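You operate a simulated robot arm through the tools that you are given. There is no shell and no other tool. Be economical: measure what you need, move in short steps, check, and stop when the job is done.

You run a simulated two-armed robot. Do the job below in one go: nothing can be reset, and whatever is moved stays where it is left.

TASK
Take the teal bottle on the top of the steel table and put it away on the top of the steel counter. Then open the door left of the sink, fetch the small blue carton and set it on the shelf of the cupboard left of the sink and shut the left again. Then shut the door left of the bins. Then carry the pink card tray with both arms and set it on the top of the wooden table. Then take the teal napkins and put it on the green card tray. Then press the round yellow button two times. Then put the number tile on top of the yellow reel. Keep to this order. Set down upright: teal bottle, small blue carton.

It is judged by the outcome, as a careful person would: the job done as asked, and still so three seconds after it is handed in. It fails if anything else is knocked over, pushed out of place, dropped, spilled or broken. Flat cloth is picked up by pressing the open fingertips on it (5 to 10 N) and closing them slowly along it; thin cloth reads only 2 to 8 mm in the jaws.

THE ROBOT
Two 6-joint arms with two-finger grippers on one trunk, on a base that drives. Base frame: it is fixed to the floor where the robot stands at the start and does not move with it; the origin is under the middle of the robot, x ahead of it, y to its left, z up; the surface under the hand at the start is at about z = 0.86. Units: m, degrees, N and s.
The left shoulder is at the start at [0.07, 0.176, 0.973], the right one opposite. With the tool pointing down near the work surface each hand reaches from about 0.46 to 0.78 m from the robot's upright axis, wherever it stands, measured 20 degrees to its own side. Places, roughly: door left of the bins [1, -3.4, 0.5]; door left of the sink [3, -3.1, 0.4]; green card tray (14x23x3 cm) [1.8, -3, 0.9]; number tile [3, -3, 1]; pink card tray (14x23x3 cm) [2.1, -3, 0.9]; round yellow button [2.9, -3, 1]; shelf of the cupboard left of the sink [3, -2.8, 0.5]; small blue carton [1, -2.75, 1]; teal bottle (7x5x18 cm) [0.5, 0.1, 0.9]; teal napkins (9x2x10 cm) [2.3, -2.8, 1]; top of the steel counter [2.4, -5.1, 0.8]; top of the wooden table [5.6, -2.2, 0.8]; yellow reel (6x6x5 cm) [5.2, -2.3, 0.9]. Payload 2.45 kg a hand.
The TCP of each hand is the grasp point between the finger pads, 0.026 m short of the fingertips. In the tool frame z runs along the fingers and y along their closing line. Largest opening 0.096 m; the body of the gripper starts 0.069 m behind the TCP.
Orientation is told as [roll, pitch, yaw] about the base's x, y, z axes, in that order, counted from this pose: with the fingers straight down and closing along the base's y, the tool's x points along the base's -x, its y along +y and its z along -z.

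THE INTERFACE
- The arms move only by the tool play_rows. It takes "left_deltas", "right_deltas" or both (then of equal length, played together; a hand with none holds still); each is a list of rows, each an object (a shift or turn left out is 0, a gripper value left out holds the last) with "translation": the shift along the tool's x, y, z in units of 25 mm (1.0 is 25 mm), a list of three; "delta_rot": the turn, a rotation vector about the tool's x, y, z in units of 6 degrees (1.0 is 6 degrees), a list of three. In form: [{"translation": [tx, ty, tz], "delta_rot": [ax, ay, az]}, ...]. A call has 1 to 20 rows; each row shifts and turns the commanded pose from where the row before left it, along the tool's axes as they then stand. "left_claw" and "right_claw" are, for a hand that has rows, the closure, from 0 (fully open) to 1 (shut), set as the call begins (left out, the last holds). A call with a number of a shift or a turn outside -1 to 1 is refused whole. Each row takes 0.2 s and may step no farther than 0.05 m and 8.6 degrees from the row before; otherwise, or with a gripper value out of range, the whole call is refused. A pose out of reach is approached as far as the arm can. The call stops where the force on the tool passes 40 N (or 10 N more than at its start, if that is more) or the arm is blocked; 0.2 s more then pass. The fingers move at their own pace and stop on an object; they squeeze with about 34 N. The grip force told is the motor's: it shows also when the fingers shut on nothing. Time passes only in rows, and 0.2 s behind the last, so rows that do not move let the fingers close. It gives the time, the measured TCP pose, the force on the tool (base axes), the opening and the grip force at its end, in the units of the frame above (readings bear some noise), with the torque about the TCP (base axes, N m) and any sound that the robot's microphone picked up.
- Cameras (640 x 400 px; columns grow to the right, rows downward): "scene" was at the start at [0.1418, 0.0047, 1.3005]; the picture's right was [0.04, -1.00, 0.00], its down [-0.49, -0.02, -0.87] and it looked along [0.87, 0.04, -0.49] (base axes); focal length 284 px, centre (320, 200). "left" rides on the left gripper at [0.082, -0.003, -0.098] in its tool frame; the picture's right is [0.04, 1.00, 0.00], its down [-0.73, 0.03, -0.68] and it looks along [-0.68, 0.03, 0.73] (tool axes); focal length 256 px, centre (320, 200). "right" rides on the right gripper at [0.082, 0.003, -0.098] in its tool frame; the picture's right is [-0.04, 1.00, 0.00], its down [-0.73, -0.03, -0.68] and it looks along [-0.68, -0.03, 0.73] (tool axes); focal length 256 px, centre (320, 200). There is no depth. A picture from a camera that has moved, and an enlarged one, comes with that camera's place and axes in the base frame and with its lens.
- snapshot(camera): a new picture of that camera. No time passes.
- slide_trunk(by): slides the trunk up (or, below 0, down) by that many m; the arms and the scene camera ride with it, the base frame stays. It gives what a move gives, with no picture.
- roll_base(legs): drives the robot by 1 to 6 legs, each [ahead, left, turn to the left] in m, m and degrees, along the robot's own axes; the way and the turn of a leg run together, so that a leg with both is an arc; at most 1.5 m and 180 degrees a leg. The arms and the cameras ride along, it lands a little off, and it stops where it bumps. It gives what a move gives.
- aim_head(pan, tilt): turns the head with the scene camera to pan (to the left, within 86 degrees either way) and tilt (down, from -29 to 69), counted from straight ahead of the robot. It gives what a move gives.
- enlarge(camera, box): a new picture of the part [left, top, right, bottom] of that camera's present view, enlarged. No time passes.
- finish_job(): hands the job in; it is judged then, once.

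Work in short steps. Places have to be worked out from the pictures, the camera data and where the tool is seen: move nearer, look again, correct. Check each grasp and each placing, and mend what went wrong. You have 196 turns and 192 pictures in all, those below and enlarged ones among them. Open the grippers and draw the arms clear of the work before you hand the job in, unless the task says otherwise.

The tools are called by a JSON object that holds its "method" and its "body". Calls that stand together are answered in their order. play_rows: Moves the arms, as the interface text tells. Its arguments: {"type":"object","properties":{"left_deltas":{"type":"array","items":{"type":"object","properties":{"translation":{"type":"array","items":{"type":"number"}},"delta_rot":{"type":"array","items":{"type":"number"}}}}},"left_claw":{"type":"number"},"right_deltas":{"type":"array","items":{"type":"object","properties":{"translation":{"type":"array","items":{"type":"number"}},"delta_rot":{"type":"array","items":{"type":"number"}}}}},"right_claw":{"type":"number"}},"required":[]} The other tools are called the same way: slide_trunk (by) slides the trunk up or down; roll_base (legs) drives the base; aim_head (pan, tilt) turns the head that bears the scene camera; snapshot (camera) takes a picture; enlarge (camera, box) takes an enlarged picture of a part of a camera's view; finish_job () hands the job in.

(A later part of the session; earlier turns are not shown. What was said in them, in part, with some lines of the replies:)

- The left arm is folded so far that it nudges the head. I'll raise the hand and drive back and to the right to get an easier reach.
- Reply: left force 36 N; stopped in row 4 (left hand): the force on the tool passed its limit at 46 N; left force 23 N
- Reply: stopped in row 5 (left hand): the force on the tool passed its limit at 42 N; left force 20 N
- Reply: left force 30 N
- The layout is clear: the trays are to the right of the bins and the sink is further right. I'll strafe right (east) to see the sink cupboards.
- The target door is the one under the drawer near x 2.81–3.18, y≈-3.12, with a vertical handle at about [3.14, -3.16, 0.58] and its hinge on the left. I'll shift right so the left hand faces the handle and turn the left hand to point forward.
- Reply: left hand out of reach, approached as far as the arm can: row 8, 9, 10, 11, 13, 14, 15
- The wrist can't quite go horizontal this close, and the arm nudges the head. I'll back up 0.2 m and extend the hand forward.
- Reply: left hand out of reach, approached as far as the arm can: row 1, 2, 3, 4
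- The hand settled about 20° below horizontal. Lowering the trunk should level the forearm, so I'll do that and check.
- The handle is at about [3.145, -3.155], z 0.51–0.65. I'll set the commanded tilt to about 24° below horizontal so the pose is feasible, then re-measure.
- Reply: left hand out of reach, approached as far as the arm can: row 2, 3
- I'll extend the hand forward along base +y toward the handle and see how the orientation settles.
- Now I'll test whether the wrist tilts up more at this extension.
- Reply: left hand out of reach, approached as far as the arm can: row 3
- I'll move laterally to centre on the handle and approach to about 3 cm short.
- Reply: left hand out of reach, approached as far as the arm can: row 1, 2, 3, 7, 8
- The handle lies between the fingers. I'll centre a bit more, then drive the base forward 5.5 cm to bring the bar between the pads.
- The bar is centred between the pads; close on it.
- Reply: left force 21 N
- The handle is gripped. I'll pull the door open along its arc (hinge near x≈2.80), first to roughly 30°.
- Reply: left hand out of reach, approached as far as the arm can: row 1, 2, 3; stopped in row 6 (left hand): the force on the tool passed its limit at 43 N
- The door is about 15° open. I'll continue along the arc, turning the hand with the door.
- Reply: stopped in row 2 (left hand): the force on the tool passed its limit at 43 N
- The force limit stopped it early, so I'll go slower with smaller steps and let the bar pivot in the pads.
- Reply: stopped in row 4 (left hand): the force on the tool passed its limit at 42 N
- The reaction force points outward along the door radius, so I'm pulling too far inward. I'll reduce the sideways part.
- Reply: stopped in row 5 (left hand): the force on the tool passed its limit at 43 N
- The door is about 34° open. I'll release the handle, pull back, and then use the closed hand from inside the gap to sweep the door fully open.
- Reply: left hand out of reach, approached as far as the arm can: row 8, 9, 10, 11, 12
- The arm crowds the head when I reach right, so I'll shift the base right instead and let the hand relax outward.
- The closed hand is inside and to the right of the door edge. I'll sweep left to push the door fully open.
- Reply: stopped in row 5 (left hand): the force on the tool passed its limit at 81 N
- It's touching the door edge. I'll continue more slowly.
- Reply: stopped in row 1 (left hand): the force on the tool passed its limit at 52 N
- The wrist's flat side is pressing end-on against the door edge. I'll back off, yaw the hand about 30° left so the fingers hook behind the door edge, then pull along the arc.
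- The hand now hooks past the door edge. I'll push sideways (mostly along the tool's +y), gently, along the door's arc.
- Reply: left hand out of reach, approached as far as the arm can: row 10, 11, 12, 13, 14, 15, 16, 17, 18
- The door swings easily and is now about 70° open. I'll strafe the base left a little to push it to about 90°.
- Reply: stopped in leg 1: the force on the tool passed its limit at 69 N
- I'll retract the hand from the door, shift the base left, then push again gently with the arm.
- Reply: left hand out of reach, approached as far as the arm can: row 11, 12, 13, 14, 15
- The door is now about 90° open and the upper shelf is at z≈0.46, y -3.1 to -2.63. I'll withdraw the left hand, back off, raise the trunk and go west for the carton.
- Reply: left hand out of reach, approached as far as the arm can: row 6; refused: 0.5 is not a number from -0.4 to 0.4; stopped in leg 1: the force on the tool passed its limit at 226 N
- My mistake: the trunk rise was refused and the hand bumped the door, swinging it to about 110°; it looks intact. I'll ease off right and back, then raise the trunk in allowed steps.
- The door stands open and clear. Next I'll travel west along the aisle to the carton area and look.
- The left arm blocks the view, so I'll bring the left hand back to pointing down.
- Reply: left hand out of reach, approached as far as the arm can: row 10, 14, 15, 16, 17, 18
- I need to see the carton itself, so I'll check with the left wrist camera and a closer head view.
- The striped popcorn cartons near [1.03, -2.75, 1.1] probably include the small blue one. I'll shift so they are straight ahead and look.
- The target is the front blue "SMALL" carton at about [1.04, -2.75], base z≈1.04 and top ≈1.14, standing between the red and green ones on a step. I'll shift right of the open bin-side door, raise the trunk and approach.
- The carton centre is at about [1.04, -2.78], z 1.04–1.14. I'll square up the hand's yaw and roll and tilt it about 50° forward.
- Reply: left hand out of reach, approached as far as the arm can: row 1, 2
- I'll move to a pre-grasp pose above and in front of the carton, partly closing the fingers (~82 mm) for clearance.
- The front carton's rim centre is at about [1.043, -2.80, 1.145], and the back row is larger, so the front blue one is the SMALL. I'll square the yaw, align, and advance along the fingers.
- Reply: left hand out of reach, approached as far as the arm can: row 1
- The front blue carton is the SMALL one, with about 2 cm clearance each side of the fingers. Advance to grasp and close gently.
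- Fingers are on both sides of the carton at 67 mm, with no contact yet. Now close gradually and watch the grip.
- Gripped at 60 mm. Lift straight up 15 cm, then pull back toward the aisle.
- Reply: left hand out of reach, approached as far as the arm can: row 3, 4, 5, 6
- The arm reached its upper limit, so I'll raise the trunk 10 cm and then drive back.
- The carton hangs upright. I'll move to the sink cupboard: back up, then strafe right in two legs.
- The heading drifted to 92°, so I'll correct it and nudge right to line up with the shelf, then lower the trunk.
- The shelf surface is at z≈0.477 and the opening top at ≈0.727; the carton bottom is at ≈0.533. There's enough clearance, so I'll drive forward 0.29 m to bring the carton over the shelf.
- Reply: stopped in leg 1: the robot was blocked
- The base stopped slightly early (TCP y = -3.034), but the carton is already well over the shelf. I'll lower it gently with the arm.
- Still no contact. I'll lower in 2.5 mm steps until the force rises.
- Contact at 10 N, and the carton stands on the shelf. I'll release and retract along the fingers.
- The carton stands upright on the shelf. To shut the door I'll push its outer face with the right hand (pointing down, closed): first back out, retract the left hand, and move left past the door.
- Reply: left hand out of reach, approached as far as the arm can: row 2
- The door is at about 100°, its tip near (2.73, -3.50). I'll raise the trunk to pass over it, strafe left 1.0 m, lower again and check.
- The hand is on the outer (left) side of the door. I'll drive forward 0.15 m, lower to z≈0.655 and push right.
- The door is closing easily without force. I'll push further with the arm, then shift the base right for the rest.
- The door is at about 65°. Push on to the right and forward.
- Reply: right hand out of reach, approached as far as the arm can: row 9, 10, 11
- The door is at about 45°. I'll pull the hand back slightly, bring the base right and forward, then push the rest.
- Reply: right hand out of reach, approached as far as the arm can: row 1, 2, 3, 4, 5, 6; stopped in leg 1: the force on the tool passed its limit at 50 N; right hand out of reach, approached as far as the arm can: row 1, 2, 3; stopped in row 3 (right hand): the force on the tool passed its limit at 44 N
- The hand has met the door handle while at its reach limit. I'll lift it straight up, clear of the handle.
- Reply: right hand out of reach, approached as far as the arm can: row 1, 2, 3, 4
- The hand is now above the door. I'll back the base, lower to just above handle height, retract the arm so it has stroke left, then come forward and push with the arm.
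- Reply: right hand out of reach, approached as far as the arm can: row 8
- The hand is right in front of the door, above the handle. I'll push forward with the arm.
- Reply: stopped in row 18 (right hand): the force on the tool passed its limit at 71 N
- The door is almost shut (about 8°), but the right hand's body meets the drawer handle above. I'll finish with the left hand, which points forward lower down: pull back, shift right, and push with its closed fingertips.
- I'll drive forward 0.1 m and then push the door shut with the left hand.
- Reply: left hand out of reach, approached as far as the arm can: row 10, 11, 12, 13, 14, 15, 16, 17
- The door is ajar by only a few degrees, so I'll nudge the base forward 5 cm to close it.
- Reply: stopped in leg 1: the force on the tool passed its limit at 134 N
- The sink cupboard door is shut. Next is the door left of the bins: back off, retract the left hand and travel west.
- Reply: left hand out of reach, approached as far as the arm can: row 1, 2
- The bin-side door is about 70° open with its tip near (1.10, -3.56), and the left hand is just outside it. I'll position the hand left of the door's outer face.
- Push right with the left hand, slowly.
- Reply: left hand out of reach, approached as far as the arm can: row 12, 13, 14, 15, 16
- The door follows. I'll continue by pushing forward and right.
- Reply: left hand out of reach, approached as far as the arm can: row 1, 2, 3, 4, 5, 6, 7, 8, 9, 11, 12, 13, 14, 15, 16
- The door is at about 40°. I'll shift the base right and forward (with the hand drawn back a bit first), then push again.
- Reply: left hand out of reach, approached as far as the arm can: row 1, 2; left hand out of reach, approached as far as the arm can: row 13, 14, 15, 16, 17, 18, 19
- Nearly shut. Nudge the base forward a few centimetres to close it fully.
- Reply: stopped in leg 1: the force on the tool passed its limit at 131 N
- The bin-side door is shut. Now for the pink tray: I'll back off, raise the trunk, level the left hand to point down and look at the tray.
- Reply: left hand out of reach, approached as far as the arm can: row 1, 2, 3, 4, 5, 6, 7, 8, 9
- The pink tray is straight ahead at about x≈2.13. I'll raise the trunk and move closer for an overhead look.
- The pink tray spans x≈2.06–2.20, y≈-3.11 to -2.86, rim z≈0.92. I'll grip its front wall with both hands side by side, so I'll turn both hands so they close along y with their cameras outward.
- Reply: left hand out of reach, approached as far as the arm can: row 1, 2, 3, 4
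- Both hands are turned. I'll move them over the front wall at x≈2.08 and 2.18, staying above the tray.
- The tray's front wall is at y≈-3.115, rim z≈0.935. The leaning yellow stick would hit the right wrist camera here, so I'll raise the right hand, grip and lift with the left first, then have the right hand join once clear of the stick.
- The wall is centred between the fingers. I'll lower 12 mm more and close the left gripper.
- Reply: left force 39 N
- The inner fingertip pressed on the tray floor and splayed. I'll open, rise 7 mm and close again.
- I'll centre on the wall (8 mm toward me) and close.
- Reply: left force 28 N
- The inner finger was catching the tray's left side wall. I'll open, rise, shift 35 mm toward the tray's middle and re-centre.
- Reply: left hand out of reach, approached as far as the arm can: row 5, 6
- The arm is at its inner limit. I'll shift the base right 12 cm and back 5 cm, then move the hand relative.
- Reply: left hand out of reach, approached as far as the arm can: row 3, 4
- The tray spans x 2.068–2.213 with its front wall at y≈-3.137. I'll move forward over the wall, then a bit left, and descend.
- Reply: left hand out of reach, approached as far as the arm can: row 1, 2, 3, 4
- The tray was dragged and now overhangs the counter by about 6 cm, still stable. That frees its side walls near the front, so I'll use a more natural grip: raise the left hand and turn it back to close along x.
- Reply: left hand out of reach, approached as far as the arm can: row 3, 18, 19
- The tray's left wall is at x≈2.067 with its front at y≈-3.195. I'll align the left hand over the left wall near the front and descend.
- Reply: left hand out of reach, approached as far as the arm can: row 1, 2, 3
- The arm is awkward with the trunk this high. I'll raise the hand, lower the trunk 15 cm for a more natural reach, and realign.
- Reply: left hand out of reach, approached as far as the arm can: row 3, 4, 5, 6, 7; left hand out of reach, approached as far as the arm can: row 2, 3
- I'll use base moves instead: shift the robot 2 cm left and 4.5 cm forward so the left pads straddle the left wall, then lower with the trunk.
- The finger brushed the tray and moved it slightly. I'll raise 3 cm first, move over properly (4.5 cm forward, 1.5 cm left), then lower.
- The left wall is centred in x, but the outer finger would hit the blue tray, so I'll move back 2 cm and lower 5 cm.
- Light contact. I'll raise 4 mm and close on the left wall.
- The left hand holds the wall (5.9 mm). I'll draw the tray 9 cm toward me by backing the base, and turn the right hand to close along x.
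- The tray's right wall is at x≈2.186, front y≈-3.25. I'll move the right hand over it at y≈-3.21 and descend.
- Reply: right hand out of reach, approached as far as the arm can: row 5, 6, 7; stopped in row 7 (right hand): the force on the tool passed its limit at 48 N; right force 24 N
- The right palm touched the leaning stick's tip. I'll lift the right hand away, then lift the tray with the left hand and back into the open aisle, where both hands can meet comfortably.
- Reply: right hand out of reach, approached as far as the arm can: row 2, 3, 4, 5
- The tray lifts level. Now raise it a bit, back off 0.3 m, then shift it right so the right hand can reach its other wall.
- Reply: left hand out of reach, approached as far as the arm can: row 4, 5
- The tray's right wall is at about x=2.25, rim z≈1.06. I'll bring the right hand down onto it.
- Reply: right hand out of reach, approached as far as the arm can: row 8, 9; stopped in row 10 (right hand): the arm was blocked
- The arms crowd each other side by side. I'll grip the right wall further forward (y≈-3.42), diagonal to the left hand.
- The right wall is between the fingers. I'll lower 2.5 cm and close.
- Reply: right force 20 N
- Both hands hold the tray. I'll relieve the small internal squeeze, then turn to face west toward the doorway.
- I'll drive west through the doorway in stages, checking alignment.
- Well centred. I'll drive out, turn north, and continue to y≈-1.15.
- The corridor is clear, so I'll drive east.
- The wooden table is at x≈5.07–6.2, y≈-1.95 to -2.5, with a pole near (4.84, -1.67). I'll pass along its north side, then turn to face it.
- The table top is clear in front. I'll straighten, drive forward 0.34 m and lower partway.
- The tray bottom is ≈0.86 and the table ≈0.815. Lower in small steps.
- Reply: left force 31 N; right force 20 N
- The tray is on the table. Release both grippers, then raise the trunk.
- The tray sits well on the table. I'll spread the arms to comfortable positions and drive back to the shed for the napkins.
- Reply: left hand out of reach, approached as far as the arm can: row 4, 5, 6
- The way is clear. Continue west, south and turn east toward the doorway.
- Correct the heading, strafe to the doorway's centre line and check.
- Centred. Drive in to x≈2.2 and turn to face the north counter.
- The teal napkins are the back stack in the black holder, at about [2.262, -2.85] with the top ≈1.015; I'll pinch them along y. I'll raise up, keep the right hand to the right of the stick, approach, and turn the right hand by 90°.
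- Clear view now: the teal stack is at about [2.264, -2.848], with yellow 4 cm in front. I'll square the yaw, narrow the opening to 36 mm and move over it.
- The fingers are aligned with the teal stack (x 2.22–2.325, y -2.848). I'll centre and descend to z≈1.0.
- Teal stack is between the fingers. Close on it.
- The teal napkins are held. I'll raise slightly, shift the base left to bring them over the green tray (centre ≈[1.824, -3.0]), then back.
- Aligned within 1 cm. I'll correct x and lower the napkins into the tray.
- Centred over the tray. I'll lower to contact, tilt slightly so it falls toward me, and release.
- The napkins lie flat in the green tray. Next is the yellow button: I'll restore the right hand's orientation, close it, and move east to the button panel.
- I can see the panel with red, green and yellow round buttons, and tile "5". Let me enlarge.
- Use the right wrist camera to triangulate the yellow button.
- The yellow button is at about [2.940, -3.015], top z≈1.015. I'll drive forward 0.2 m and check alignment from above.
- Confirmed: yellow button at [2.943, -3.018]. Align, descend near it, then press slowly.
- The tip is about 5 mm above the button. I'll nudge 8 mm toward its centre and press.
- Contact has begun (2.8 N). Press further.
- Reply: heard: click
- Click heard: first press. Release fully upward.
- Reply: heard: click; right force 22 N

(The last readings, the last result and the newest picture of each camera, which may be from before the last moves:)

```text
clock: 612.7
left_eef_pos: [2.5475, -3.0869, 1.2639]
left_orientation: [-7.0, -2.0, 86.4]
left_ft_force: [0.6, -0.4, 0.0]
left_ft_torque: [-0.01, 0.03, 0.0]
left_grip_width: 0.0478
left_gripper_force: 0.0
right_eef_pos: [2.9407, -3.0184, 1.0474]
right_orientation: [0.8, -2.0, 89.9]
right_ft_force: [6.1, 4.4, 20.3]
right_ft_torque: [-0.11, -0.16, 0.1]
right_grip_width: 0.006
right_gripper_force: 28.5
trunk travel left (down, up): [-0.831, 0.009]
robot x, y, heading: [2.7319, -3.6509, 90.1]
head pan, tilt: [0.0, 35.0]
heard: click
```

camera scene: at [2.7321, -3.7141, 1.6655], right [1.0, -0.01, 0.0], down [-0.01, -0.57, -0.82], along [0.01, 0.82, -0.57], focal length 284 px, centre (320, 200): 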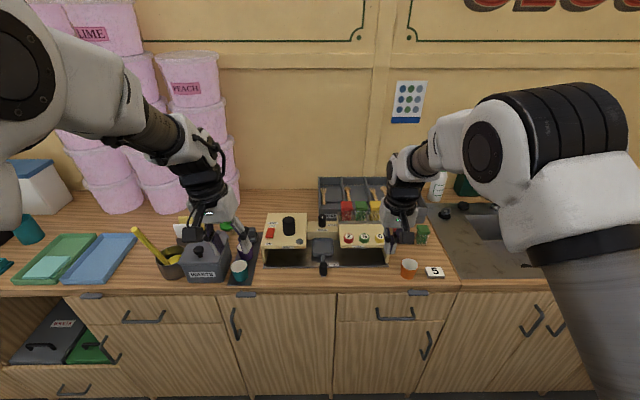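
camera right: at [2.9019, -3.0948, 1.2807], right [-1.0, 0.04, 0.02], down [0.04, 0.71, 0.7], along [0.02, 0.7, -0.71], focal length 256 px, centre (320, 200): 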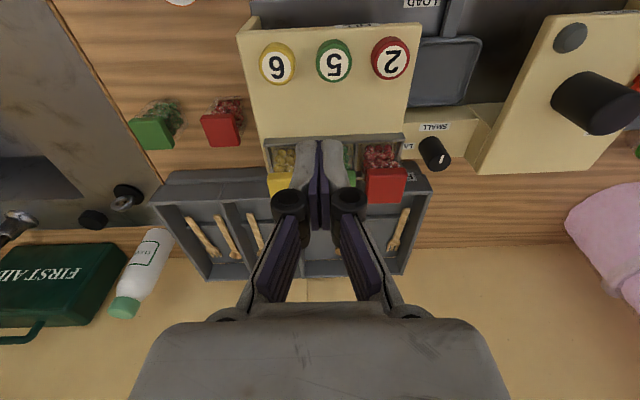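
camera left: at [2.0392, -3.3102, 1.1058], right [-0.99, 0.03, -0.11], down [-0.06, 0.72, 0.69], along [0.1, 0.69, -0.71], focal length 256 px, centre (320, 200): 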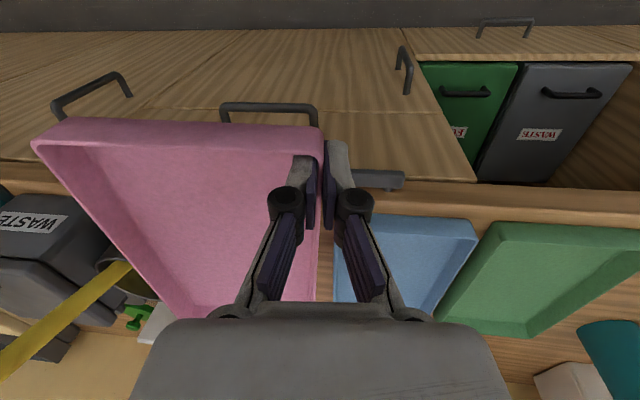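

Second click heard: the button has been pressed twice. Now I'll lift clear, shift right and prepare the right hand to pick the number tile by closing along y.

{"method": "play_rows", "body": {"right_deltas": [{"translation": [0, 0, -1]}, {"translation": [0, 0, -1]}, {"translation": [0, 0, -1]}, {"translation": [0, 0, -1]}, {"translation": [0, 0, -1]}, {}]}}

{"method": "roll_base", "body": {"legs": [[0, -0.2, 0]]}}

{"method": "play_rows", "body": {"right_deltas": [{"delta_rot": [0, 0, -1]}, {"delta_rot": [0, 0, -1]}, {"delta_rot": [0, 0, -1]}, {"delta_rot": [0, 0, -1]}, {"delta_rot": [0, 0, -1]}, {"delta_rot": [0, 0, -1]}, {"delta_rot": [0, 0, -1]}, {"delta_rot": [0, 0, -1]}, {"delta_rot": [0, 0, -1]}, {"delta_rot": [0, 0, -1]}, {"delta_rot": [0, 0, -1]}, {"delta_rot": [0, 0, -1]}, {"delta_rot": [0, 0, -1]}, {"delta_rot": [0, 0, -1]}, {"delta_rot": [0, 0, -1]}, {}], "right_claw": 0.4}}

{"method": "snapshot", "body": {"camera": "right"}}

```text
clock: 614.1
left_eef_pos: [2.5467, -3.0848, 1.2625]
left_orientation: [-7.1, -2.0, 86.6]
left_ft_force: [-0.3, -0.7, -0.6]
left_ft_torque: [-0.02, 0.02, 0.02]
left_grip_width: 0.0481
left_gripper_force: 0.1
right_eef_pos: [2.9428, -3.0233, 1.168]
right_orientation: [0.8, -1.6, 90.0]
right_ft_force: [0.2, 0.1, 0.5]
right_ft_torque: [0.03, 0.02, 0.01]
right_grip_width: 0.0
right_gripper_force: 28.8
trunk travel left (down, up): [-0.831, 0.009]
robot x, y, heading: [2.7307, -3.6467, 89.8]
head pan, tilt: [0.0, 35.0]
```

```text
clock: 615.7
left_eef_pos: [2.7438, -3.0856, 1.2625]
left_orientation: [-7.3, -2.0, 86.4]
left_ft_force: [-0.5, 0.9, 0.0]
left_ft_torque: [0.01, -0.03, -0.01]
left_grip_width: 0.0479
left_gripper_force: 0.1
right_eef_pos: [3.1388, -3.0245, 1.1672]
right_orientation: [0.6, -1.6, 89.9]
right_ft_force: [-0.1, 0.2, 0.2]
right_ft_torque: [0.01, -0.05, 0.03]
right_grip_width: 0.0
right_gripper_force: 28.3
trunk travel left (down, up): [-0.831, 0.009]
robot x, y, heading: [2.9275, -3.6488, 90.2]
head pan, tilt: [0.0, 35.0]
```

```text
clock: 619.1
left_eef_pos: [2.7467, -3.0844, 1.2629]
left_orientation: [-7.3, -2.0, 86.4]
left_ft_force: [0.1, -0.2, -0.4]
left_ft_torque: [0.02, 0.04, 0.05]
left_grip_width: 0.0479
left_gripper_force: 0.0
right_eef_pos: [3.1422, -3.0233, 1.1688]
right_orientation: [-1.8, -0.8, -179.8]
right_ft_force: [0.5, 0.1, -0.7]
right_ft_torque: [0.0, 0.04, 0.01]
right_grip_width: 0.0575
right_gripper_force: 0.0
trunk travel left (down, up): [-0.831, 0.009]
robot x, y, heading: [2.932, -3.6487, 90.3]
head pan, tilt: [0.0, 35.0]
```

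```text
34 pictures are left
camera right: at [3.2277, -3.0291, 1.2647], right [-0.04, -1.0, -0.03], down [-0.72, 0.01, 0.69], along [-0.69, 0.05, -0.72], focal length 256 px, centre (320, 200)
```

right: 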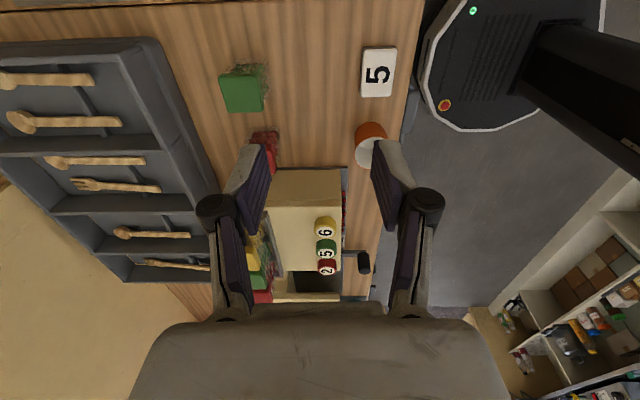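

The tile is at about [3.119, -3.088], 4.4 cm across in y. I'll move over it and descend partway.

{"method": "play_rows", "body": {"right_deltas": [{"translation": [-0.3, 0.85, 0]}, {"translation": [-0.3, 0.85, 0]}, {"translation": [-0.3, 0.85, 0]}, {"translation": [0, 0, 1]}, {"translation": [0, 0, 1]}, {"translation": [0, 0, 1]}, {"translation": [0, 0, 1]}, {"translation": [0, 0, 1]}, {"translation": [0, 0, 1]}, {"translation": [0, 0, 1]}, {}], "right_claw": 0.3}}

{"method": "snapshot", "body": {"camera": "right"}}

```text
clock: 621.5
left_eef_pos: [2.7473, -3.086, 1.2634]
left_orientation: [-7.2, -2.0, 86.4]
left_ft_force: [0.1, -0.6, 0.4]
left_ft_torque: [-0.01, -0.02, -0.02]
left_grip_width: 0.048
left_gripper_force: 0.0
right_eef_pos: [3.1177, -3.0793, 0.9911]
right_orientation: [-1.7, -0.9, 180.1]
right_ft_force: [0.5, -0.6, -0.2]
right_ft_torque: [0.01, -0.01, -0.01]
right_grip_width: 0.0675
right_gripper_force: 0.1
trunk travel left (down, up): [-0.831, 0.009]
robot x, y, heading: [2.931, -3.6483, 89.8]
head pan, tilt: [0.0, 35.0]
```

```text
33 pictures are left
camera right: at [3.2032, -3.0857, 1.0885], right [-0.04, -1.0, -0.03], down [-0.72, 0.01, 0.69], along [-0.69, 0.05, -0.72], focal length 256 px, centre (320, 200)
```

right: 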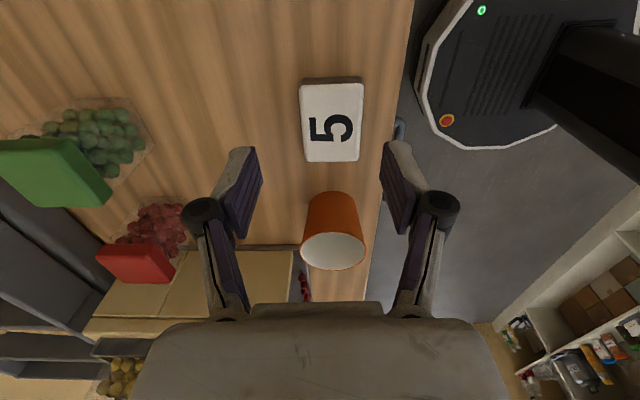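

Fine-tune and descend to the counter around the tile, slowly at the end.

{"method": "play_rows", "body": {"right_deltas": [{"translation": [-0.23, 0.23, 0]}, {"translation": [0, 0, 0.8]}, {"translation": [0, 0, 0.8]}, {"translation": [0, 0, 0.4]}, {"translation": [0, 0, 0.15]}, {"translation": [0, 0, 0.15]}, {}]}}

{"method": "snapshot", "body": {"camera": "right"}}

```text
clock: 622.9
left_eef_pos: [2.7449, -3.1025, 1.2711]
left_orientation: [-7.2, -2.8, 86.4]
left_ft_force: [-0.5, -1.1, 1.4]
left_ft_torque: [0.12, -0.04, 0.02]
left_grip_width: 0.0479
left_gripper_force: 0.1
right_eef_pos: [3.1113, -3.0961, 0.9469]
right_orientation: [-2.6, -0.7, 180.0]
right_ft_force: [10.0, -10.6, 39.3]
right_ft_torque: [-1.16, -0.84, 0.11]
right_grip_width: 0.0394
right_gripper_force: 46.0
trunk travel left (down, up): [-0.831, 0.009]
robot x, y, heading: [2.9316, -3.6462, 89.7]
head pan, tilt: [0.0, 35.0]
stopped in row 7 (right hand): the force on the tool passed its limit at 56 N (the readings are from after the stop); the commanded pose is now the measured one
```

```text
32 pictures are left
camera right: at [3.1952, -3.1043, 1.043], right [-0.04, -1.0, -0.04], down [-0.73, 0.0, 0.69], along [-0.69, 0.06, -0.72], focal length 256 px, centre (320, 200)
```

right: 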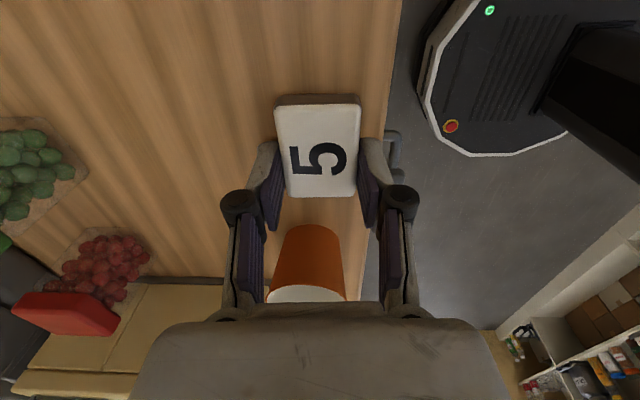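

The fingertips are on the counter around the tile. I'll relieve 4 mm and close.

{"method": "play_rows", "body": {"right_deltas": [{"translation": [0, 0, -0.16]}, {}]}}

{"method": "play_rows", "body": {"right_deltas": [{}, {}, {}, {}], "right_claw": 1}}

{"method": "snapshot", "body": {"camera": "right"}}

```text
clock: 623.5
left_eef_pos: [2.7461, -3.0896, 1.2646]
left_orientation: [-7.1, -2.2, 86.4]
left_ft_force: [-0.2, -0.4, 0.2]
left_ft_torque: [0.06, -0.02, 0.01]
left_grip_width: 0.0482
left_gripper_force: 0.1
right_eef_pos: [3.1118, -3.0897, 0.9422]
right_orientation: [-2.0, -0.7, 180.0]
right_ft_force: [-0.8, 0.0, 3.1]
right_ft_torque: [-0.04, 0.02, -0.03]
right_grip_width: 0.0676
right_gripper_force: 0.1
trunk travel left (down, up): [-0.831, 0.009]
robot x, y, heading: [2.932, -3.6509, 90.5]
head pan, tilt: [0.0, 35.0]
```

```text
clock: 623.9
left_eef_pos: [2.7449, -3.0933, 1.2646]
left_orientation: [-7.2, -2.3, 86.3]
left_ft_force: [0.3, -0.7, -0.2]
left_ft_torque: [0.02, 0.0, 0.0]
left_grip_width: 0.0479
left_gripper_force: 0.1
right_eef_pos: [3.1108, -3.0922, 0.9468]
right_orientation: [-1.7, -0.7, 179.9]
right_ft_force: [-4.3, -9.6, 30.4]
right_ft_torque: [-0.98, -0.22, -0.07]
right_grip_width: 0.0394
right_gripper_force: 34.5
trunk travel left (down, up): [-0.831, 0.009]
robot x, y, heading: [2.9339, -3.6521, 89.9]
head pan, tilt: [0.0, 35.0]
stopped in row 1 (right hand): the force on the tool passed its limit at 52 N (the readings are from after the stop); the commanded pose is now the measured one
```

```text
31 pictures are left
camera right: at [3.1958, -3.0987, 1.0427], right [-0.04, -1.0, -0.03], down [-0.72, 0.01, 0.69], along [-0.69, 0.05, -0.72], focal length 256 px, centre (320, 200)
```

right: 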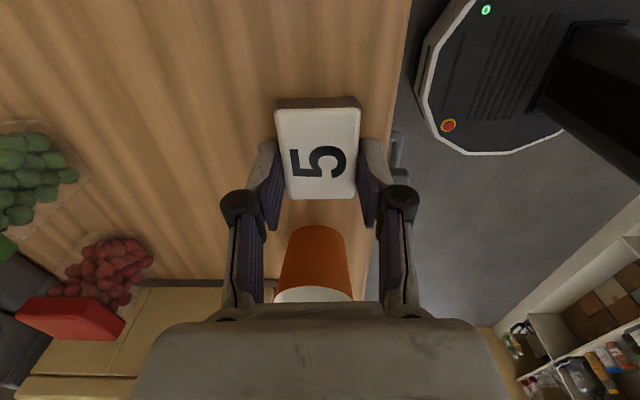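

The tile is gripped (39.4 mm). Lift it.

{"method": "play_rows", "body": {"right_deltas": [{}, {"translation": [0, 0, -0.4]}, {"translation": [0, 0, -1]}, {"translation": [0, 0, -1]}, {"translation": [0, 0, -1]}, {"translation": [0, 0, -1]}, {"translation": [0, 0, -1]}, {"translation": [0, 0, -1]}, {}]}}

{"method": "snapshot", "body": {"camera": "right"}}

```text
clock: 624.1
left_eef_pos: [2.7454, -3.0906, 1.2647]
left_orientation: [-7.3, -2.0, 86.4]
left_ft_force: [0.1, -0.4, -0.4]
left_ft_torque: [0.0, 0.02, 0.01]
left_grip_width: 0.048
left_gripper_force: 0.0
right_eef_pos: [3.1119, -3.0916, 0.9476]
right_orientation: [-1.4, -0.7, 179.9]
right_ft_force: [-0.2, -10.8, 27.1]
right_ft_torque: [-0.93, -0.28, -0.2]
right_grip_width: 0.0393
right_gripper_force: 33.4
trunk travel left (down, up): [-0.831, 0.009]
robot x, y, heading: [2.9333, -3.6514, 90.0]
head pan, tilt: [0.0, 35.0]
stopped in row 1 (right hand): the force on the tool passed its limit at 50 N (the readings are from after the stop); the commanded pose is now the measured one
```

```text
30 pictures are left
camera right: at [3.1959, -3.0973, 1.0425], right [-0.04, -1.0, -0.02], down [-0.72, 0.01, 0.69], along [-0.69, 0.05, -0.72], focal length 256 px, centre (320, 200)
```

right: 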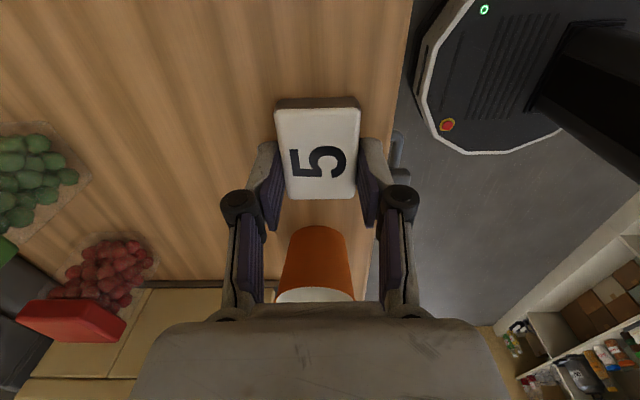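

A force spike stopped it during the idle row. Lift directly now.

{"method": "play_rows", "body": {"right_deltas": [{"translation": [0, 0, -0.3]}, {"translation": [0, 0, -0.7]}, {"translation": [0, 0, -1]}, {"translation": [0, 0, -1]}, {"translation": [0, 0, -1]}, {"translation": [0, 0, -1]}, {"translation": [0, 0, -1]}, {"translation": [0, 0, -1]}, {}]}}

{"method": "snapshot", "body": {"camera": "right"}}

```text
clock: 626.1
left_eef_pos: [2.7473, -3.0856, 1.2619]
left_orientation: [-7.2, -1.9, 86.3]
left_ft_force: [0.1, -0.7, 0.3]
left_ft_torque: [0.0, 0.02, -0.01]
left_grip_width: 0.0479
left_gripper_force: 0.1
right_eef_pos: [3.1129, -3.0918, 1.1185]
right_orientation: [-1.2, -0.8, 179.9]
right_ft_force: [-0.2, 0.0, -0.3]
right_ft_torque: [0.0, 0.02, 0.04]
right_grip_width: 0.039
right_gripper_force: 33.9
trunk travel left (down, up): [-0.831, 0.009]
robot x, y, heading: [2.9327, -3.6509, 90.0]
head pan, tilt: [0.0, 35.0]
```

```text
29 pictures are left
camera right: at [3.1981, -3.0962, 1.2149], right [-0.04, -1.0, -0.02], down [-0.72, 0.02, 0.69], along [-0.69, 0.04, -0.72], focal length 256 px, centre (320, 200)
```

right: 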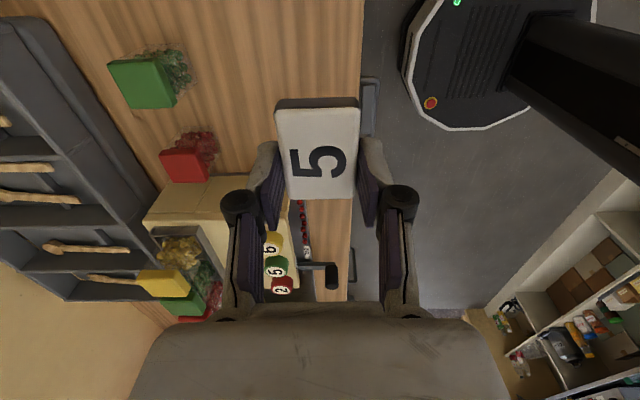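

The tile is firmly held. I'll back into the aisle, lower the trunk a bit, turn west and drive out again.

{"method": "roll_base", "body": {"legs": [[-0.45, 0, 0]]}}

{"method": "slide_trunk", "body": {"by": -0.15}}

{"method": "roll_base", "body": {"legs": [[0, 0, 90], [1.4, 0, 0], [0.7, 0, 0]]}}

{"method": "snapshot", "body": {"camera": "scene"}}

```text
clock: 628.8
left_eef_pos: [2.7454, -3.5352, 1.2611]
left_orientation: [-7.1, -1.8, 86.5]
left_ft_force: [0.4, 0.7, -0.4]
left_ft_torque: [-0.02, 0.01, -0.03]
left_grip_width: 0.0479
left_gripper_force: 0.1
right_eef_pos: [3.1133, -3.5411, 1.1179]
right_orientation: [-1.1, -0.8, -180.0]
right_ft_force: [0.2, -0.2, -1.2]
right_ft_torque: [0.0, 0.0, -0.01]
right_grip_width: 0.039
right_gripper_force: 34.4
trunk travel left (down, up): [-0.831, 0.009]
robot x, y, heading: [2.9295, -4.1021, 90.2]
head pan, tilt: [0.0, 35.0]
```

```text
clock: 630.6
left_eef_pos: [2.7477, -3.5363, 1.1105]
left_orientation: [-7.2, -1.8, 86.5]
left_ft_force: [-0.3, -0.1, -0.6]
left_ft_torque: [-0.01, -0.01, -0.01]
left_grip_width: 0.0482
left_gripper_force: 0.0
right_eef_pos: [3.1135, -3.541, 0.9687]
right_orientation: [-1.2, -0.8, -180.0]
right_ft_force: [0.2, 0.3, -1.4]
right_ft_torque: [0.02, 0.04, -0.01]
right_grip_width: 0.039
right_gripper_force: 34.2
trunk travel left (down, up): [-0.681, 0.159]
robot x, y, heading: [2.9358, -4.1009, 89.7]
head pan, tilt: [0.0, 35.0]
```

```text
clock: 644.9
left_eef_pos: [0.2488, -4.2834, 1.1106]
left_orientation: [-7.1, -1.9, 176.3]
left_ft_force: [-0.7, -0.3, 0.9]
left_ft_torque: [0.0, -0.02, 0.04]
left_grip_width: 0.048
left_gripper_force: 0.1
right_eef_pos: [0.2548, -3.9185, 0.9696]
right_orientation: [-1.2, -0.8, -90.1]
right_ft_force: [0.1, 0.3, -0.3]
right_ft_torque: [-0.01, -0.01, 0.02]
right_grip_width: 0.0391
right_gripper_force: 34.2
trunk travel left (down, up): [-0.681, 0.159]
robot x, y, heading: [0.816, -4.101, 180.1]
head pan, tilt: [0.0, 35.0]
```

```text
28 pictures are left
camera scene: at [0.6766, -4.0998, 1.5156], right [0.0, 1.0, 0.0], down [0.57, 0.0, -0.82], along [-0.82, 0.0, -0.57], focal length 284 px, centre (320, 200)
```

scene: 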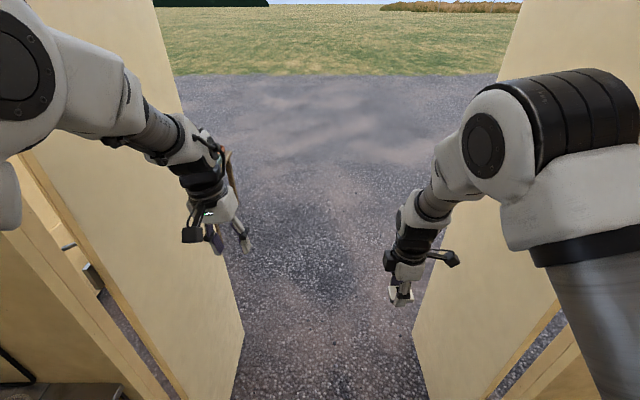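

Centred in the doorway. Continue out, north, and then east.

{"method": "roll_base", "body": {"legs": [[1.5, 0, 0], [0.45, 0, 0], [0, 0, -90], [1.5, 0, 0], [1.5, 0, 0], [0, 0, -90]]}}

{"method": "snapshot", "body": {"camera": "right"}}

```text
clock: 676.5
left_eef_pos: [-0.3075, -0.9817, 1.1129]
left_orientation: [-7.2, -1.8, -12.9]
left_ft_force: [0.2, -0.4, 0.2]
left_ft_torque: [-0.01, 0.0, 0.01]
left_grip_width: 0.048
left_gripper_force: 0.1
right_eef_pos: [-0.3701, -1.3431, 0.9677]
right_orientation: [-1.2, -0.9, 80.7]
right_ft_force: [-0.5, -0.5, -0.2]
right_ft_torque: [0.01, 0.0, -0.02]
right_grip_width: 0.0391
right_gripper_force: 34.1
trunk travel left (down, up): [-0.681, 0.159]
robot x, y, heading: [-0.8916, -1.0713, -9.5]
head pan, tilt: [0.0, 35.0]
```

```text
27 pictures are left
camera right: at [-0.3876, -1.4247, 1.0647], right [-0.98, 0.2, -0.02], down [0.13, 0.71, 0.69], along [0.15, 0.67, -0.72], focal length 256 px, centre (320, 200)
```

right: 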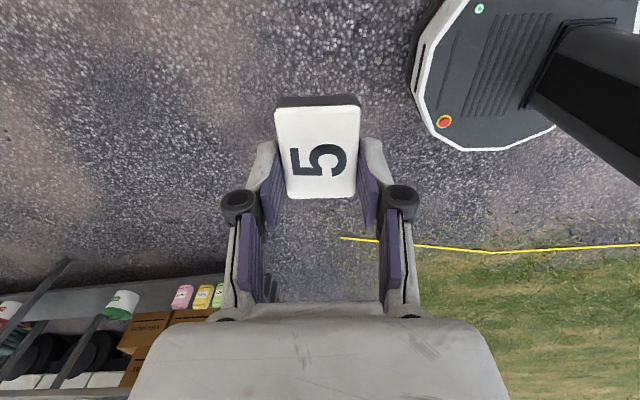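

The heading drifted to -9.5°; I'll correct it and drive east to the wooden table.

{"method": "roll_base", "body": {"legs": [[0, 0, 9.5], [1.4, 0, 0], [1.4, 0, 0], [1.4, 0, 0]]}}

{"method": "snapshot", "body": {"camera": "scene"}}

```text
clock: 697.2
left_eef_pos: [3.8466, -0.9947, 1.1122]
left_orientation: [-7.3, -1.9, -5.7]
left_ft_force: [-0.2, 0.0, -0.1]
left_ft_torque: [0.05, 0.0, -0.03]
left_grip_width: 0.048
left_gripper_force: 0.1
right_eef_pos: [3.8294, -1.3609, 0.9682]
right_orientation: [-1.2, -0.7, 87.9]
right_ft_force: [0.3, 0.6, -0.4]
right_ft_torque: [0.05, -0.03, 0.02]
right_grip_width: 0.039
right_gripper_force: 33.5
trunk travel left (down, up): [-0.681, 0.159]
robot x, y, heading: [3.2738, -1.159, -2.1]
head pan, tilt: [0.0, 35.0]
```

```text
26 pictures are left
camera scene: at [3.4152, -1.1629, 1.5156], right [-0.04, -1.0, 0.0], down [-0.57, 0.02, -0.82], along [0.82, -0.03, -0.57], focal length 284 px, centre (320, 200)
```

scene: 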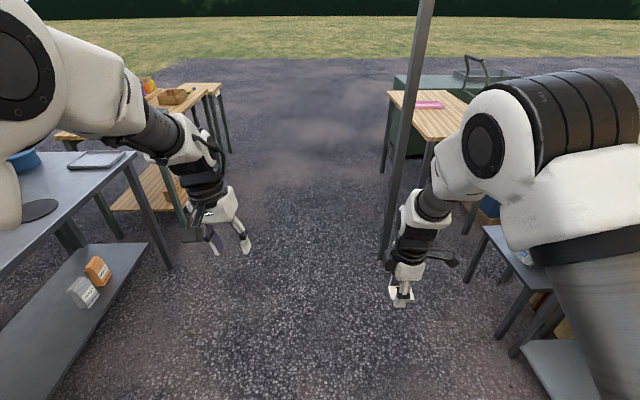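

Pass left of the pole, go to x≈5.45 and turn to face the table.

{"method": "roll_base", "body": {"legs": [[0, 0.12, 2.1], [1.1, 0, 0], [1.06, 0, 0], [0, 0, -90]]}}

{"method": "aim_head", "body": {"pan": -8, "tilt": 38}}

{"method": "snapshot", "body": {"camera": "scene"}}

```text
clock: 712.5
left_eef_pos: [5.6014, -1.5757, 1.1116]
left_orientation: [-7.2, -1.9, -93.8]
left_ft_force: [-0.5, 0.0, 0.1]
left_ft_torque: [0.04, -0.01, 0.01]
left_grip_width: 0.0481
left_gripper_force: 0.1
right_eef_pos: [5.2365, -1.5707, 0.9695]
right_orientation: [-1.1, -0.8, -0.2]
right_ft_force: [0.3, 0.0, -0.7]
right_ft_torque: [-0.05, -0.01, -0.02]
right_grip_width: 0.0393
right_gripper_force: 34.8
trunk travel left (down, up): [-0.681, 0.159]
robot x, y, heading: [5.4186, -1.0115, -89.9]
head pan, tilt: [0.0, 35.0]
```

```text
clock: 713.2
left_eef_pos: [5.6018, -1.5762, 1.1113]
left_orientation: [-7.1, -1.9, -93.9]
left_ft_force: [1.3, -0.2, -0.1]
left_ft_torque: [-0.01, 0.03, -0.01]
left_grip_width: 0.0477
left_gripper_force: 0.1
right_eef_pos: [5.2354, -1.5711, 0.9679]
right_orientation: [-1.2, -0.8, -0.1]
right_ft_force: [0.7, 0.2, -1.2]
right_ft_torque: [0.02, -0.01, 0.02]
right_grip_width: 0.0391
right_gripper_force: 34.3
trunk travel left (down, up): [-0.681, 0.159]
robot x, y, heading: [5.4158, -1.0168, -89.9]
head pan, tilt: [-8.0, 38.0]
```

```text
25 pictures are left
camera scene: at [5.4076, -1.1473, 1.511], right [-0.99, 0.14, 0.0], down [0.09, 0.61, -0.79], along [-0.11, -0.78, -0.62], focal length 284 px, centre (320, 200)
```

scene: 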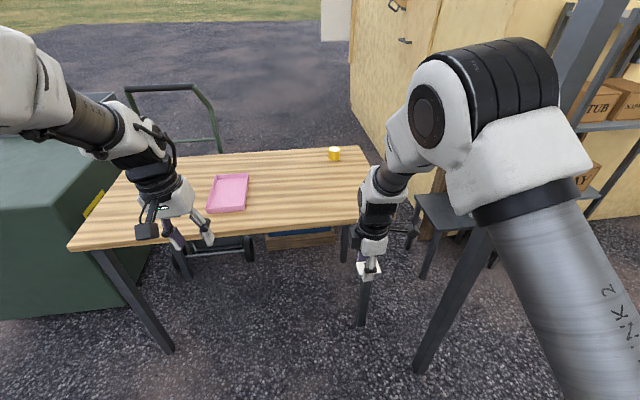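

The yellow reel is at about [5.173, -2.325], top ≈0.865. I'll shift right 5 cm and drive forward until close to the table edge.

{"method": "roll_base", "body": {"legs": [[0, -0.055, 0], [0.56, 0, 0]]}}

{"method": "snapshot", "body": {"camera": "right"}}

{"method": "snapshot", "body": {"camera": "scene"}}

```text
clock: 717.0
left_eef_pos: [5.554, -2.1408, 1.1124]
left_orientation: [-7.2, -2.0, -93.2]
left_ft_force: [0.3, -0.8, 0.4]
left_ft_torque: [0.0, -0.01, 0.02]
left_grip_width: 0.048
left_gripper_force: 0.2
right_eef_pos: [5.1887, -2.1395, 0.9692]
right_orientation: [-1.2, -0.7, 0.4]
right_ft_force: [0.8, -0.6, -1.6]
right_ft_torque: [-0.01, 0.0, 0.0]
right_grip_width: 0.0391
right_gripper_force: 33.8
trunk travel left (down, up): [-0.681, 0.159]
robot x, y, heading: [5.3706, -1.579, -89.9]
head pan, tilt: [-8.0, 38.0]
```

```text
24 pictures are left
camera right: at [5.1068, -2.1344, 1.0649], right [0.03, 1.0, -0.02], down [0.72, -0.01, 0.69], along [0.69, -0.04, -0.72], focal length 256 px, centre (320, 200)
```

right: 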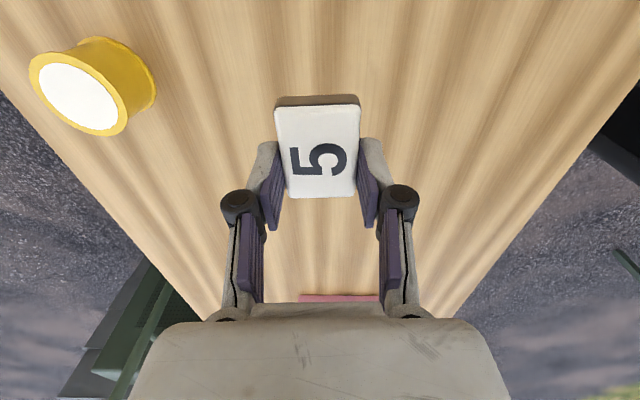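

```text
23 pictures are left
camera scene: at [5.3557, -1.7133, 1.511], right [-0.99, 0.13, 0.0], down [0.08, 0.61, -0.79], along [-0.1, -0.78, -0.62], focal length 284 px, centre (320, 200)
```

scene: 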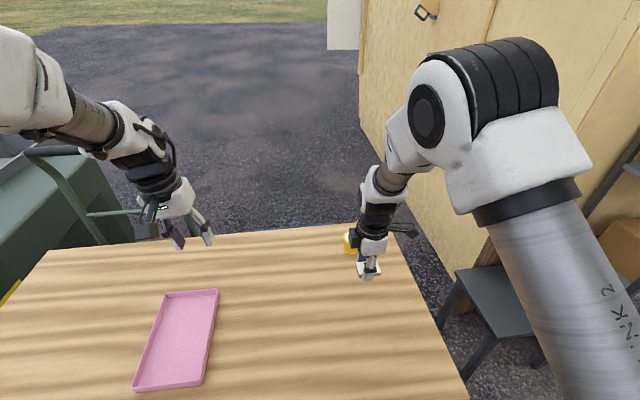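

The reel's top centre is at about [5.178, -2.331]. I'll inch the base 4 cm forward and move the tile over the reel, staying high.

{"method": "roll_base", "body": {"legs": [[0.045, 0, 0]]}}

{"method": "play_rows", "body": {"right_deltas": [{"translation": [0.25, -1, 0]}, {"translation": [0, -1, 0]}, {"translation": [0, -1, 0]}, {"translation": [0, -1, 0]}, {"translation": [0, -1, 0]}, {"translation": [0, -0.85, 0]}, {}]}}

{"method": "snapshot", "body": {"camera": "right"}}

```text
clock: 717.9
left_eef_pos: [5.5547, -2.1815, 1.1146]
left_orientation: [-7.2, -2.2, -93.3]
left_ft_force: [-0.4, -0.1, -0.6]
left_ft_torque: [-0.04, -0.04, 0.02]
left_grip_width: 0.0478
left_gripper_force: 0.0
right_eef_pos: [5.1883, -2.1794, 0.9709]
right_orientation: [-1.4, -0.7, 0.4]
right_ft_force: [-0.1, 0.7, 0.3]
right_ft_torque: [0.0, -0.02, -0.01]
right_grip_width: 0.0389
right_gripper_force: 34.5
trunk travel left (down, up): [-0.681, 0.159]
robot x, y, heading: [5.3659, -1.6216, -89.6]
head pan, tilt: [-8.0, 38.0]
```

```text
clock: 719.5
left_eef_pos: [5.555, -2.1851, 1.1131]
left_orientation: [-7.2, -2.0, -93.2]
left_ft_force: [0.2, 0.3, 0.2]
left_ft_torque: [-0.02, -0.01, -0.02]
left_grip_width: 0.0478
left_gripper_force: 0.1
right_eef_pos: [5.1819, -2.33, 0.9715]
right_orientation: [-1.2, -0.8, 0.3]
right_ft_force: [0.8, -0.1, -1.3]
right_ft_torque: [-0.02, -0.03, 0.0]
right_grip_width: 0.0391
right_gripper_force: 34.0
trunk travel left (down, up): [-0.681, 0.159]
robot x, y, heading: [5.3632, -1.6245, -89.6]
head pan, tilt: [-8.0, 38.0]
```

```text
22 pictures are left
camera right: at [5.1004, -2.3235, 1.0675], right [0.03, 1.0, -0.02], down [0.72, -0.01, 0.69], along [0.69, -0.04, -0.72], focal length 256 px, centre (320, 200)
```

right: 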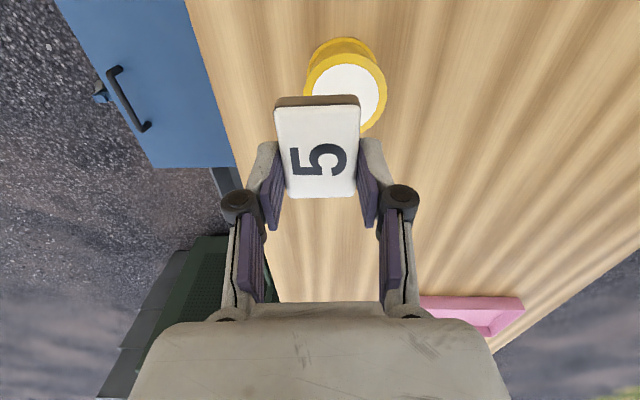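

Seen from nearly above, the reel centre is [5.179, -2.311]. I'll correct 19 mm in y and lower to just above it.

{"method": "play_rows", "body": {"right_deltas": [{"translation": [-0.05, 0.76, 0]}, {"translation": [0, 0, 0.8]}, {"translation": [0, 0, 0.8]}, {"translation": [0, 0, 0.6]}, {}]}}

{"method": "snapshot", "body": {"camera": "right"}}

{"method": "enlarge", "body": {"camera": "scene", "box": [300, 190, 440, 290]}}

```text
clock: 720.7
left_eef_pos: [5.5549, -2.1857, 1.1124]
left_orientation: [-7.1, -1.8, -93.2]
left_ft_force: [0.2, 0.0, 0.3]
left_ft_torque: [0.0, -0.02, 0.01]
left_grip_width: 0.0478
left_gripper_force: 0.0
right_eef_pos: [5.186, -2.3133, 0.9137]
right_orientation: [-1.3, -0.8, 0.3]
right_ft_force: [-0.2, 0.0, -0.7]
right_ft_torque: [0.02, -0.02, 0.0]
right_grip_width: 0.0389
right_gripper_force: 34.1
trunk travel left (down, up): [-0.681, 0.159]
robot x, y, heading: [5.3626, -1.6223, -89.4]
head pan, tilt: [-8.0, 38.0]
```

```text
21 pictures are left
camera right: at [5.1035, -2.3085, 1.0105], right [0.03, 1.0, -0.02], down [0.72, -0.01, 0.69], along [0.69, -0.04, -0.72], focal length 256 px, centre (320, 200)
```

right: 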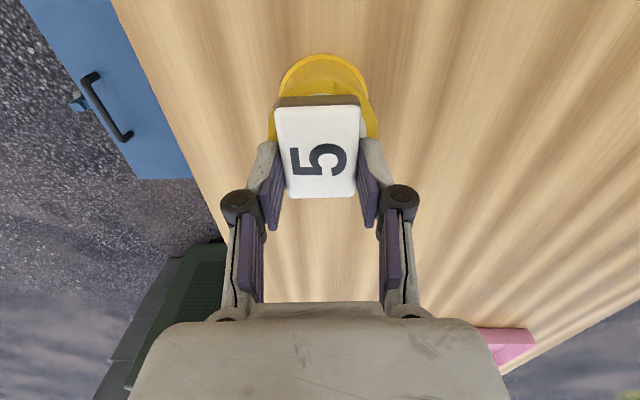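

```text
4.00 times, centred on (370, 240) of scene
camera zoom: at [5.356, -1.7584, 1.511], right [-0.99, 0.13, 0.0], down [0.08, 0.61, -0.79], along [-0.1, -0.78, -0.62], focal length 1134 px, centre (120, 40)
```

zoom: 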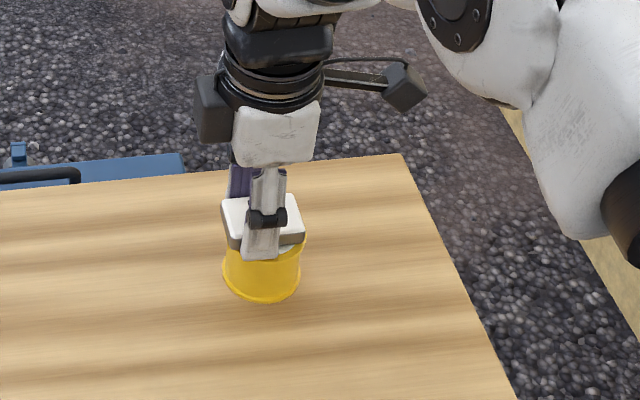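

Tile and reel line up well. I'll nudge 3 mm in y and lower slowly to contact.

{"method": "play_rows", "body": {"right_deltas": [{"translation": [0, 0.12, 0.15]}, {"translation": [0, 0, 0.15]}, {"translation": [0, 0, 0.12]}, {"translation": [0, 0, 0.1]}, {}]}}

```text
clock: 721.6
left_eef_pos: [5.5556, -2.1828, 1.1139]
left_orientation: [-7.2, -2.0, -93.3]
left_ft_force: [0.1, -0.6, -0.2]
left_ft_torque: [0.0, 0.02, 0.0]
left_grip_width: 0.0483
left_gripper_force: 0.0
right_eef_pos: [5.1843, -2.3107, 0.9124]
right_orientation: [-2.1, -0.7, 0.4]
right_ft_force: [-0.3, 7.0, 21.9]
right_ft_torque: [0.68, 0.23, -0.07]
right_grip_width: 0.039
right_gripper_force: 33.8
trunk travel left (down, up): [-0.681, 0.159]
robot x, y, heading: [5.3659, -1.6218, -89.5]
head pan, tilt: [-8.0, 38.0]
stopped in row 4 (right hand): the force on the tool passed its limit at 43 N (the readings are from after the stop); the commanded pose is now the measured one
```

In contact. Relieve 2 mm and open the gripper.

{"method": "play_rows", "body": {"right_deltas": [{"translation": [0, 0, -0.08]}, {}]}}

{"method": "play_rows", "body": {"right_deltas": [{}, {}, {}], "right_claw": 0.35}}

{"method": "play_rows", "body": {"right_deltas": [{"translation": [0, 0, -0.4]}, {"translation": [0, 0, -0.6]}, {"translation": [0, 0, -1]}, {"translation": [0, 0, -1]}, {"translation": [0, 0, -1]}, {}]}}

{"method": "snapshot", "body": {"camera": "right"}}

{"method": "enlarge", "body": {"camera": "scene", "box": [300, 190, 440, 290]}}

```text
clock: 722.2
left_eef_pos: [5.5556, -2.1831, 1.1137]
left_orientation: [-7.2, -2.0, -93.2]
left_ft_force: [-0.8, -0.5, 0.8]
left_ft_torque: [-0.02, 0.04, -0.03]
left_grip_width: 0.0481
left_gripper_force: 0.0
right_eef_pos: [5.1841, -2.3103, 0.9115]
right_orientation: [-1.9, -0.8, 0.4]
right_ft_force: [-1.1, 4.6, 12.9]
right_ft_torque: [0.4, 0.19, -0.05]
right_grip_width: 0.0394
right_gripper_force: 33.6
trunk travel left (down, up): [-0.681, 0.159]
robot x, y, heading: [5.3675, -1.622, -89.8]
head pan, tilt: [-8.0, 38.0]
```

```text
clock: 723.0
left_eef_pos: [5.5543, -2.1858, 1.1114]
left_orientation: [-7.1, -2.0, -93.3]
left_ft_force: [-0.3, -0.2, 1.0]
left_ft_torque: [-0.01, 0.0, -0.03]
left_grip_width: 0.0479
left_gripper_force: 0.1
right_eef_pos: [5.1856, -2.3141, 0.9101]
right_orientation: [-1.7, -0.9, 0.3]
right_ft_force: [-0.6, 0.7, 1.0]
right_ft_torque: [0.03, 0.0, 0.02]
right_grip_width: 0.0625
right_gripper_force: 0.1
trunk travel left (down, up): [-0.681, 0.159]
robot x, y, heading: [5.3659, -1.6259, -89.3]
head pan, tilt: [-8.0, 38.0]
```

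```text
clock: 724.4
left_eef_pos: [5.5537, -2.1872, 1.1115]
left_orientation: [-7.0, -1.9, -93.2]
left_ft_force: [-0.2, -0.3, 0.1]
left_ft_torque: [-0.02, -0.01, -0.02]
left_grip_width: 0.048
left_gripper_force: 0.0
right_eef_pos: [5.183, -2.3086, 1.0109]
right_orientation: [-1.7, -0.8, 0.4]
right_ft_force: [-0.3, -0.4, -0.1]
right_ft_torque: [0.03, 0.01, 0.03]
right_grip_width: 0.0623
right_gripper_force: 0.1
trunk travel left (down, up): [-0.681, 0.159]
robot x, y, heading: [5.3677, -1.6208, -89.2]
head pan, tilt: [-8.0, 38.0]
```

```text
19 pictures are left
camera right: at [5.1008, -2.3028, 1.1078], right [0.03, 1.0, -0.03], down [0.72, 0.0, 0.69], along [0.69, -0.04, -0.72], focal length 256 px, centre (320, 200)
```

right: 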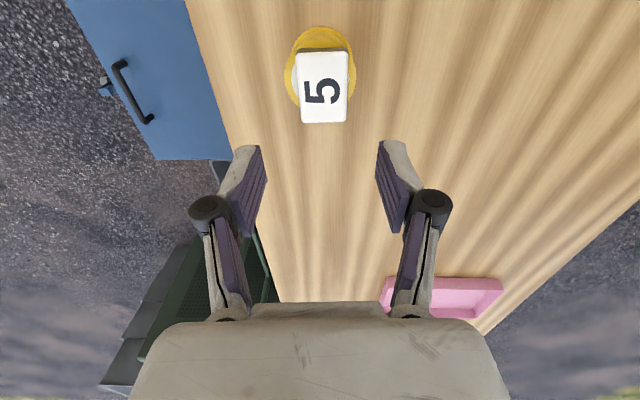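

```text
4.00 times, centred on (370, 240) of scene
camera zoom: at [5.3559, -1.7587, 1.5109], right [-0.99, 0.13, 0.0], down [0.08, 0.61, -0.79], along [-0.1, -0.78, -0.62], focal length 1134 px, centre (120, 40)
```

zoom: 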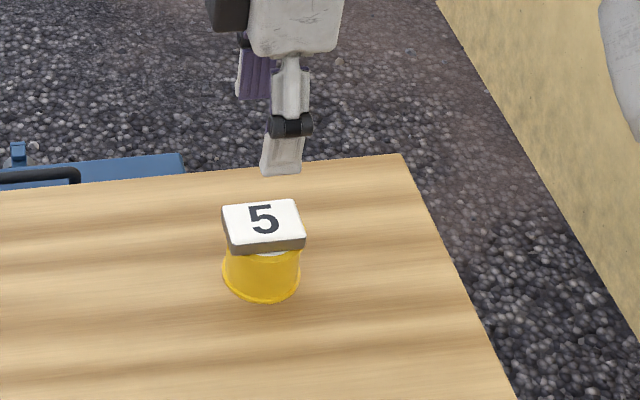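

The tile rests squarely on the reel. I'll open both grippers, raise the hands and back clear of the table.

{"method": "play_rows", "body": {"left_deltas": [{}, {}, {}], "right_deltas": [{"translation": [0, 0, -1]}, {"translation": [0, 0, -1]}, {}], "left_claw": 0, "right_claw": 0}}

{"method": "roll_base", "body": {"legs": [[-0.5, 0, 0]]}}

{"method": "snapshot", "body": {"camera": "scene"}}

```text
clock: 725.2
left_eef_pos: [5.5553, -2.1861, 1.1116]
left_orientation: [-7.2, -2.0, -93.3]
left_ft_force: [0.4, -1.3, -0.9]
left_ft_torque: [0.03, 0.0, 0.01]
left_grip_width: 0.0959
left_gripper_force: 0.0
right_eef_pos: [5.1824, -2.3072, 1.0591]
right_orientation: [-1.7, -0.8, 0.5]
right_ft_force: [-0.1, -0.8, 0.8]
right_ft_torque: [0.01, -0.02, -0.01]
right_grip_width: 0.0961
right_gripper_force: 0.0
trunk travel left (down, up): [-0.681, 0.159]
robot x, y, heading: [5.3665, -1.6221, -89.5]
head pan, tilt: [-8.0, 38.0]
```

```text
clock: 728.0
left_eef_pos: [5.5529, -1.7007, 1.1126]
left_orientation: [-7.1, -1.9, -92.9]
left_ft_force: [0.3, -0.1, 0.6]
left_ft_torque: [-0.03, 0.01, 0.0]
left_grip_width: 0.096
left_gripper_force: 0.0
right_eef_pos: [5.1835, -1.8252, 1.0593]
right_orientation: [-1.6, -0.8, 0.9]
right_ft_force: [-0.5, 0.2, 0.1]
right_ft_torque: [0.01, -0.01, -0.02]
right_grip_width: 0.096
right_gripper_force: 0.1
trunk travel left (down, up): [-0.681, 0.159]
robot x, y, heading: [5.3619, -1.1389, -89.2]
head pan, tilt: [-8.0, 38.0]
```

```text
17 pictures are left
camera scene: at [5.3513, -1.2755, 1.5109], right [-0.99, 0.12, 0.0], down [0.08, 0.61, -0.79], along [-0.1, -0.78, -0.62], focal length 284 px, centre (320, 200)
```

scene: 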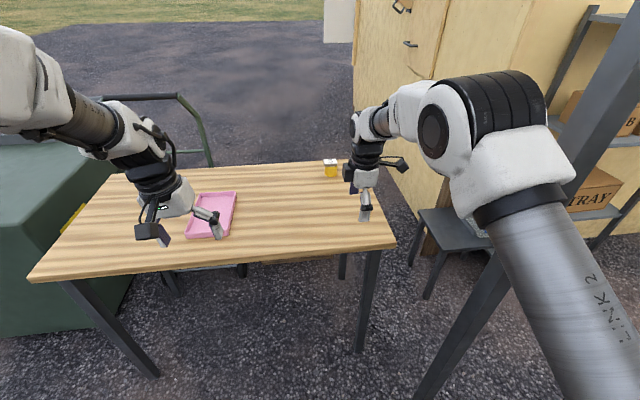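

The tile sits on the yellow reel, the pink tray is on the wooden table, both grippers are open and the arms are clear. Handing the job in.

{"method": "finish_job", "body": {}}

```text
The job is handed in.
```

I finished every step in the order you gave and handed the job in. A few things were bumped along the way:
- **Sink cupboard door:** the left hand struck it hard (226 N) while it was open. It looked intact and shut normally afterwards.
- **Pink tray:** it got dragged partly over the counter edge before I had a good grip on it.
- **Yellow stick:** the right hand pressed on the stick leaning in the pail.

Nothing fell over or broke that I could see.
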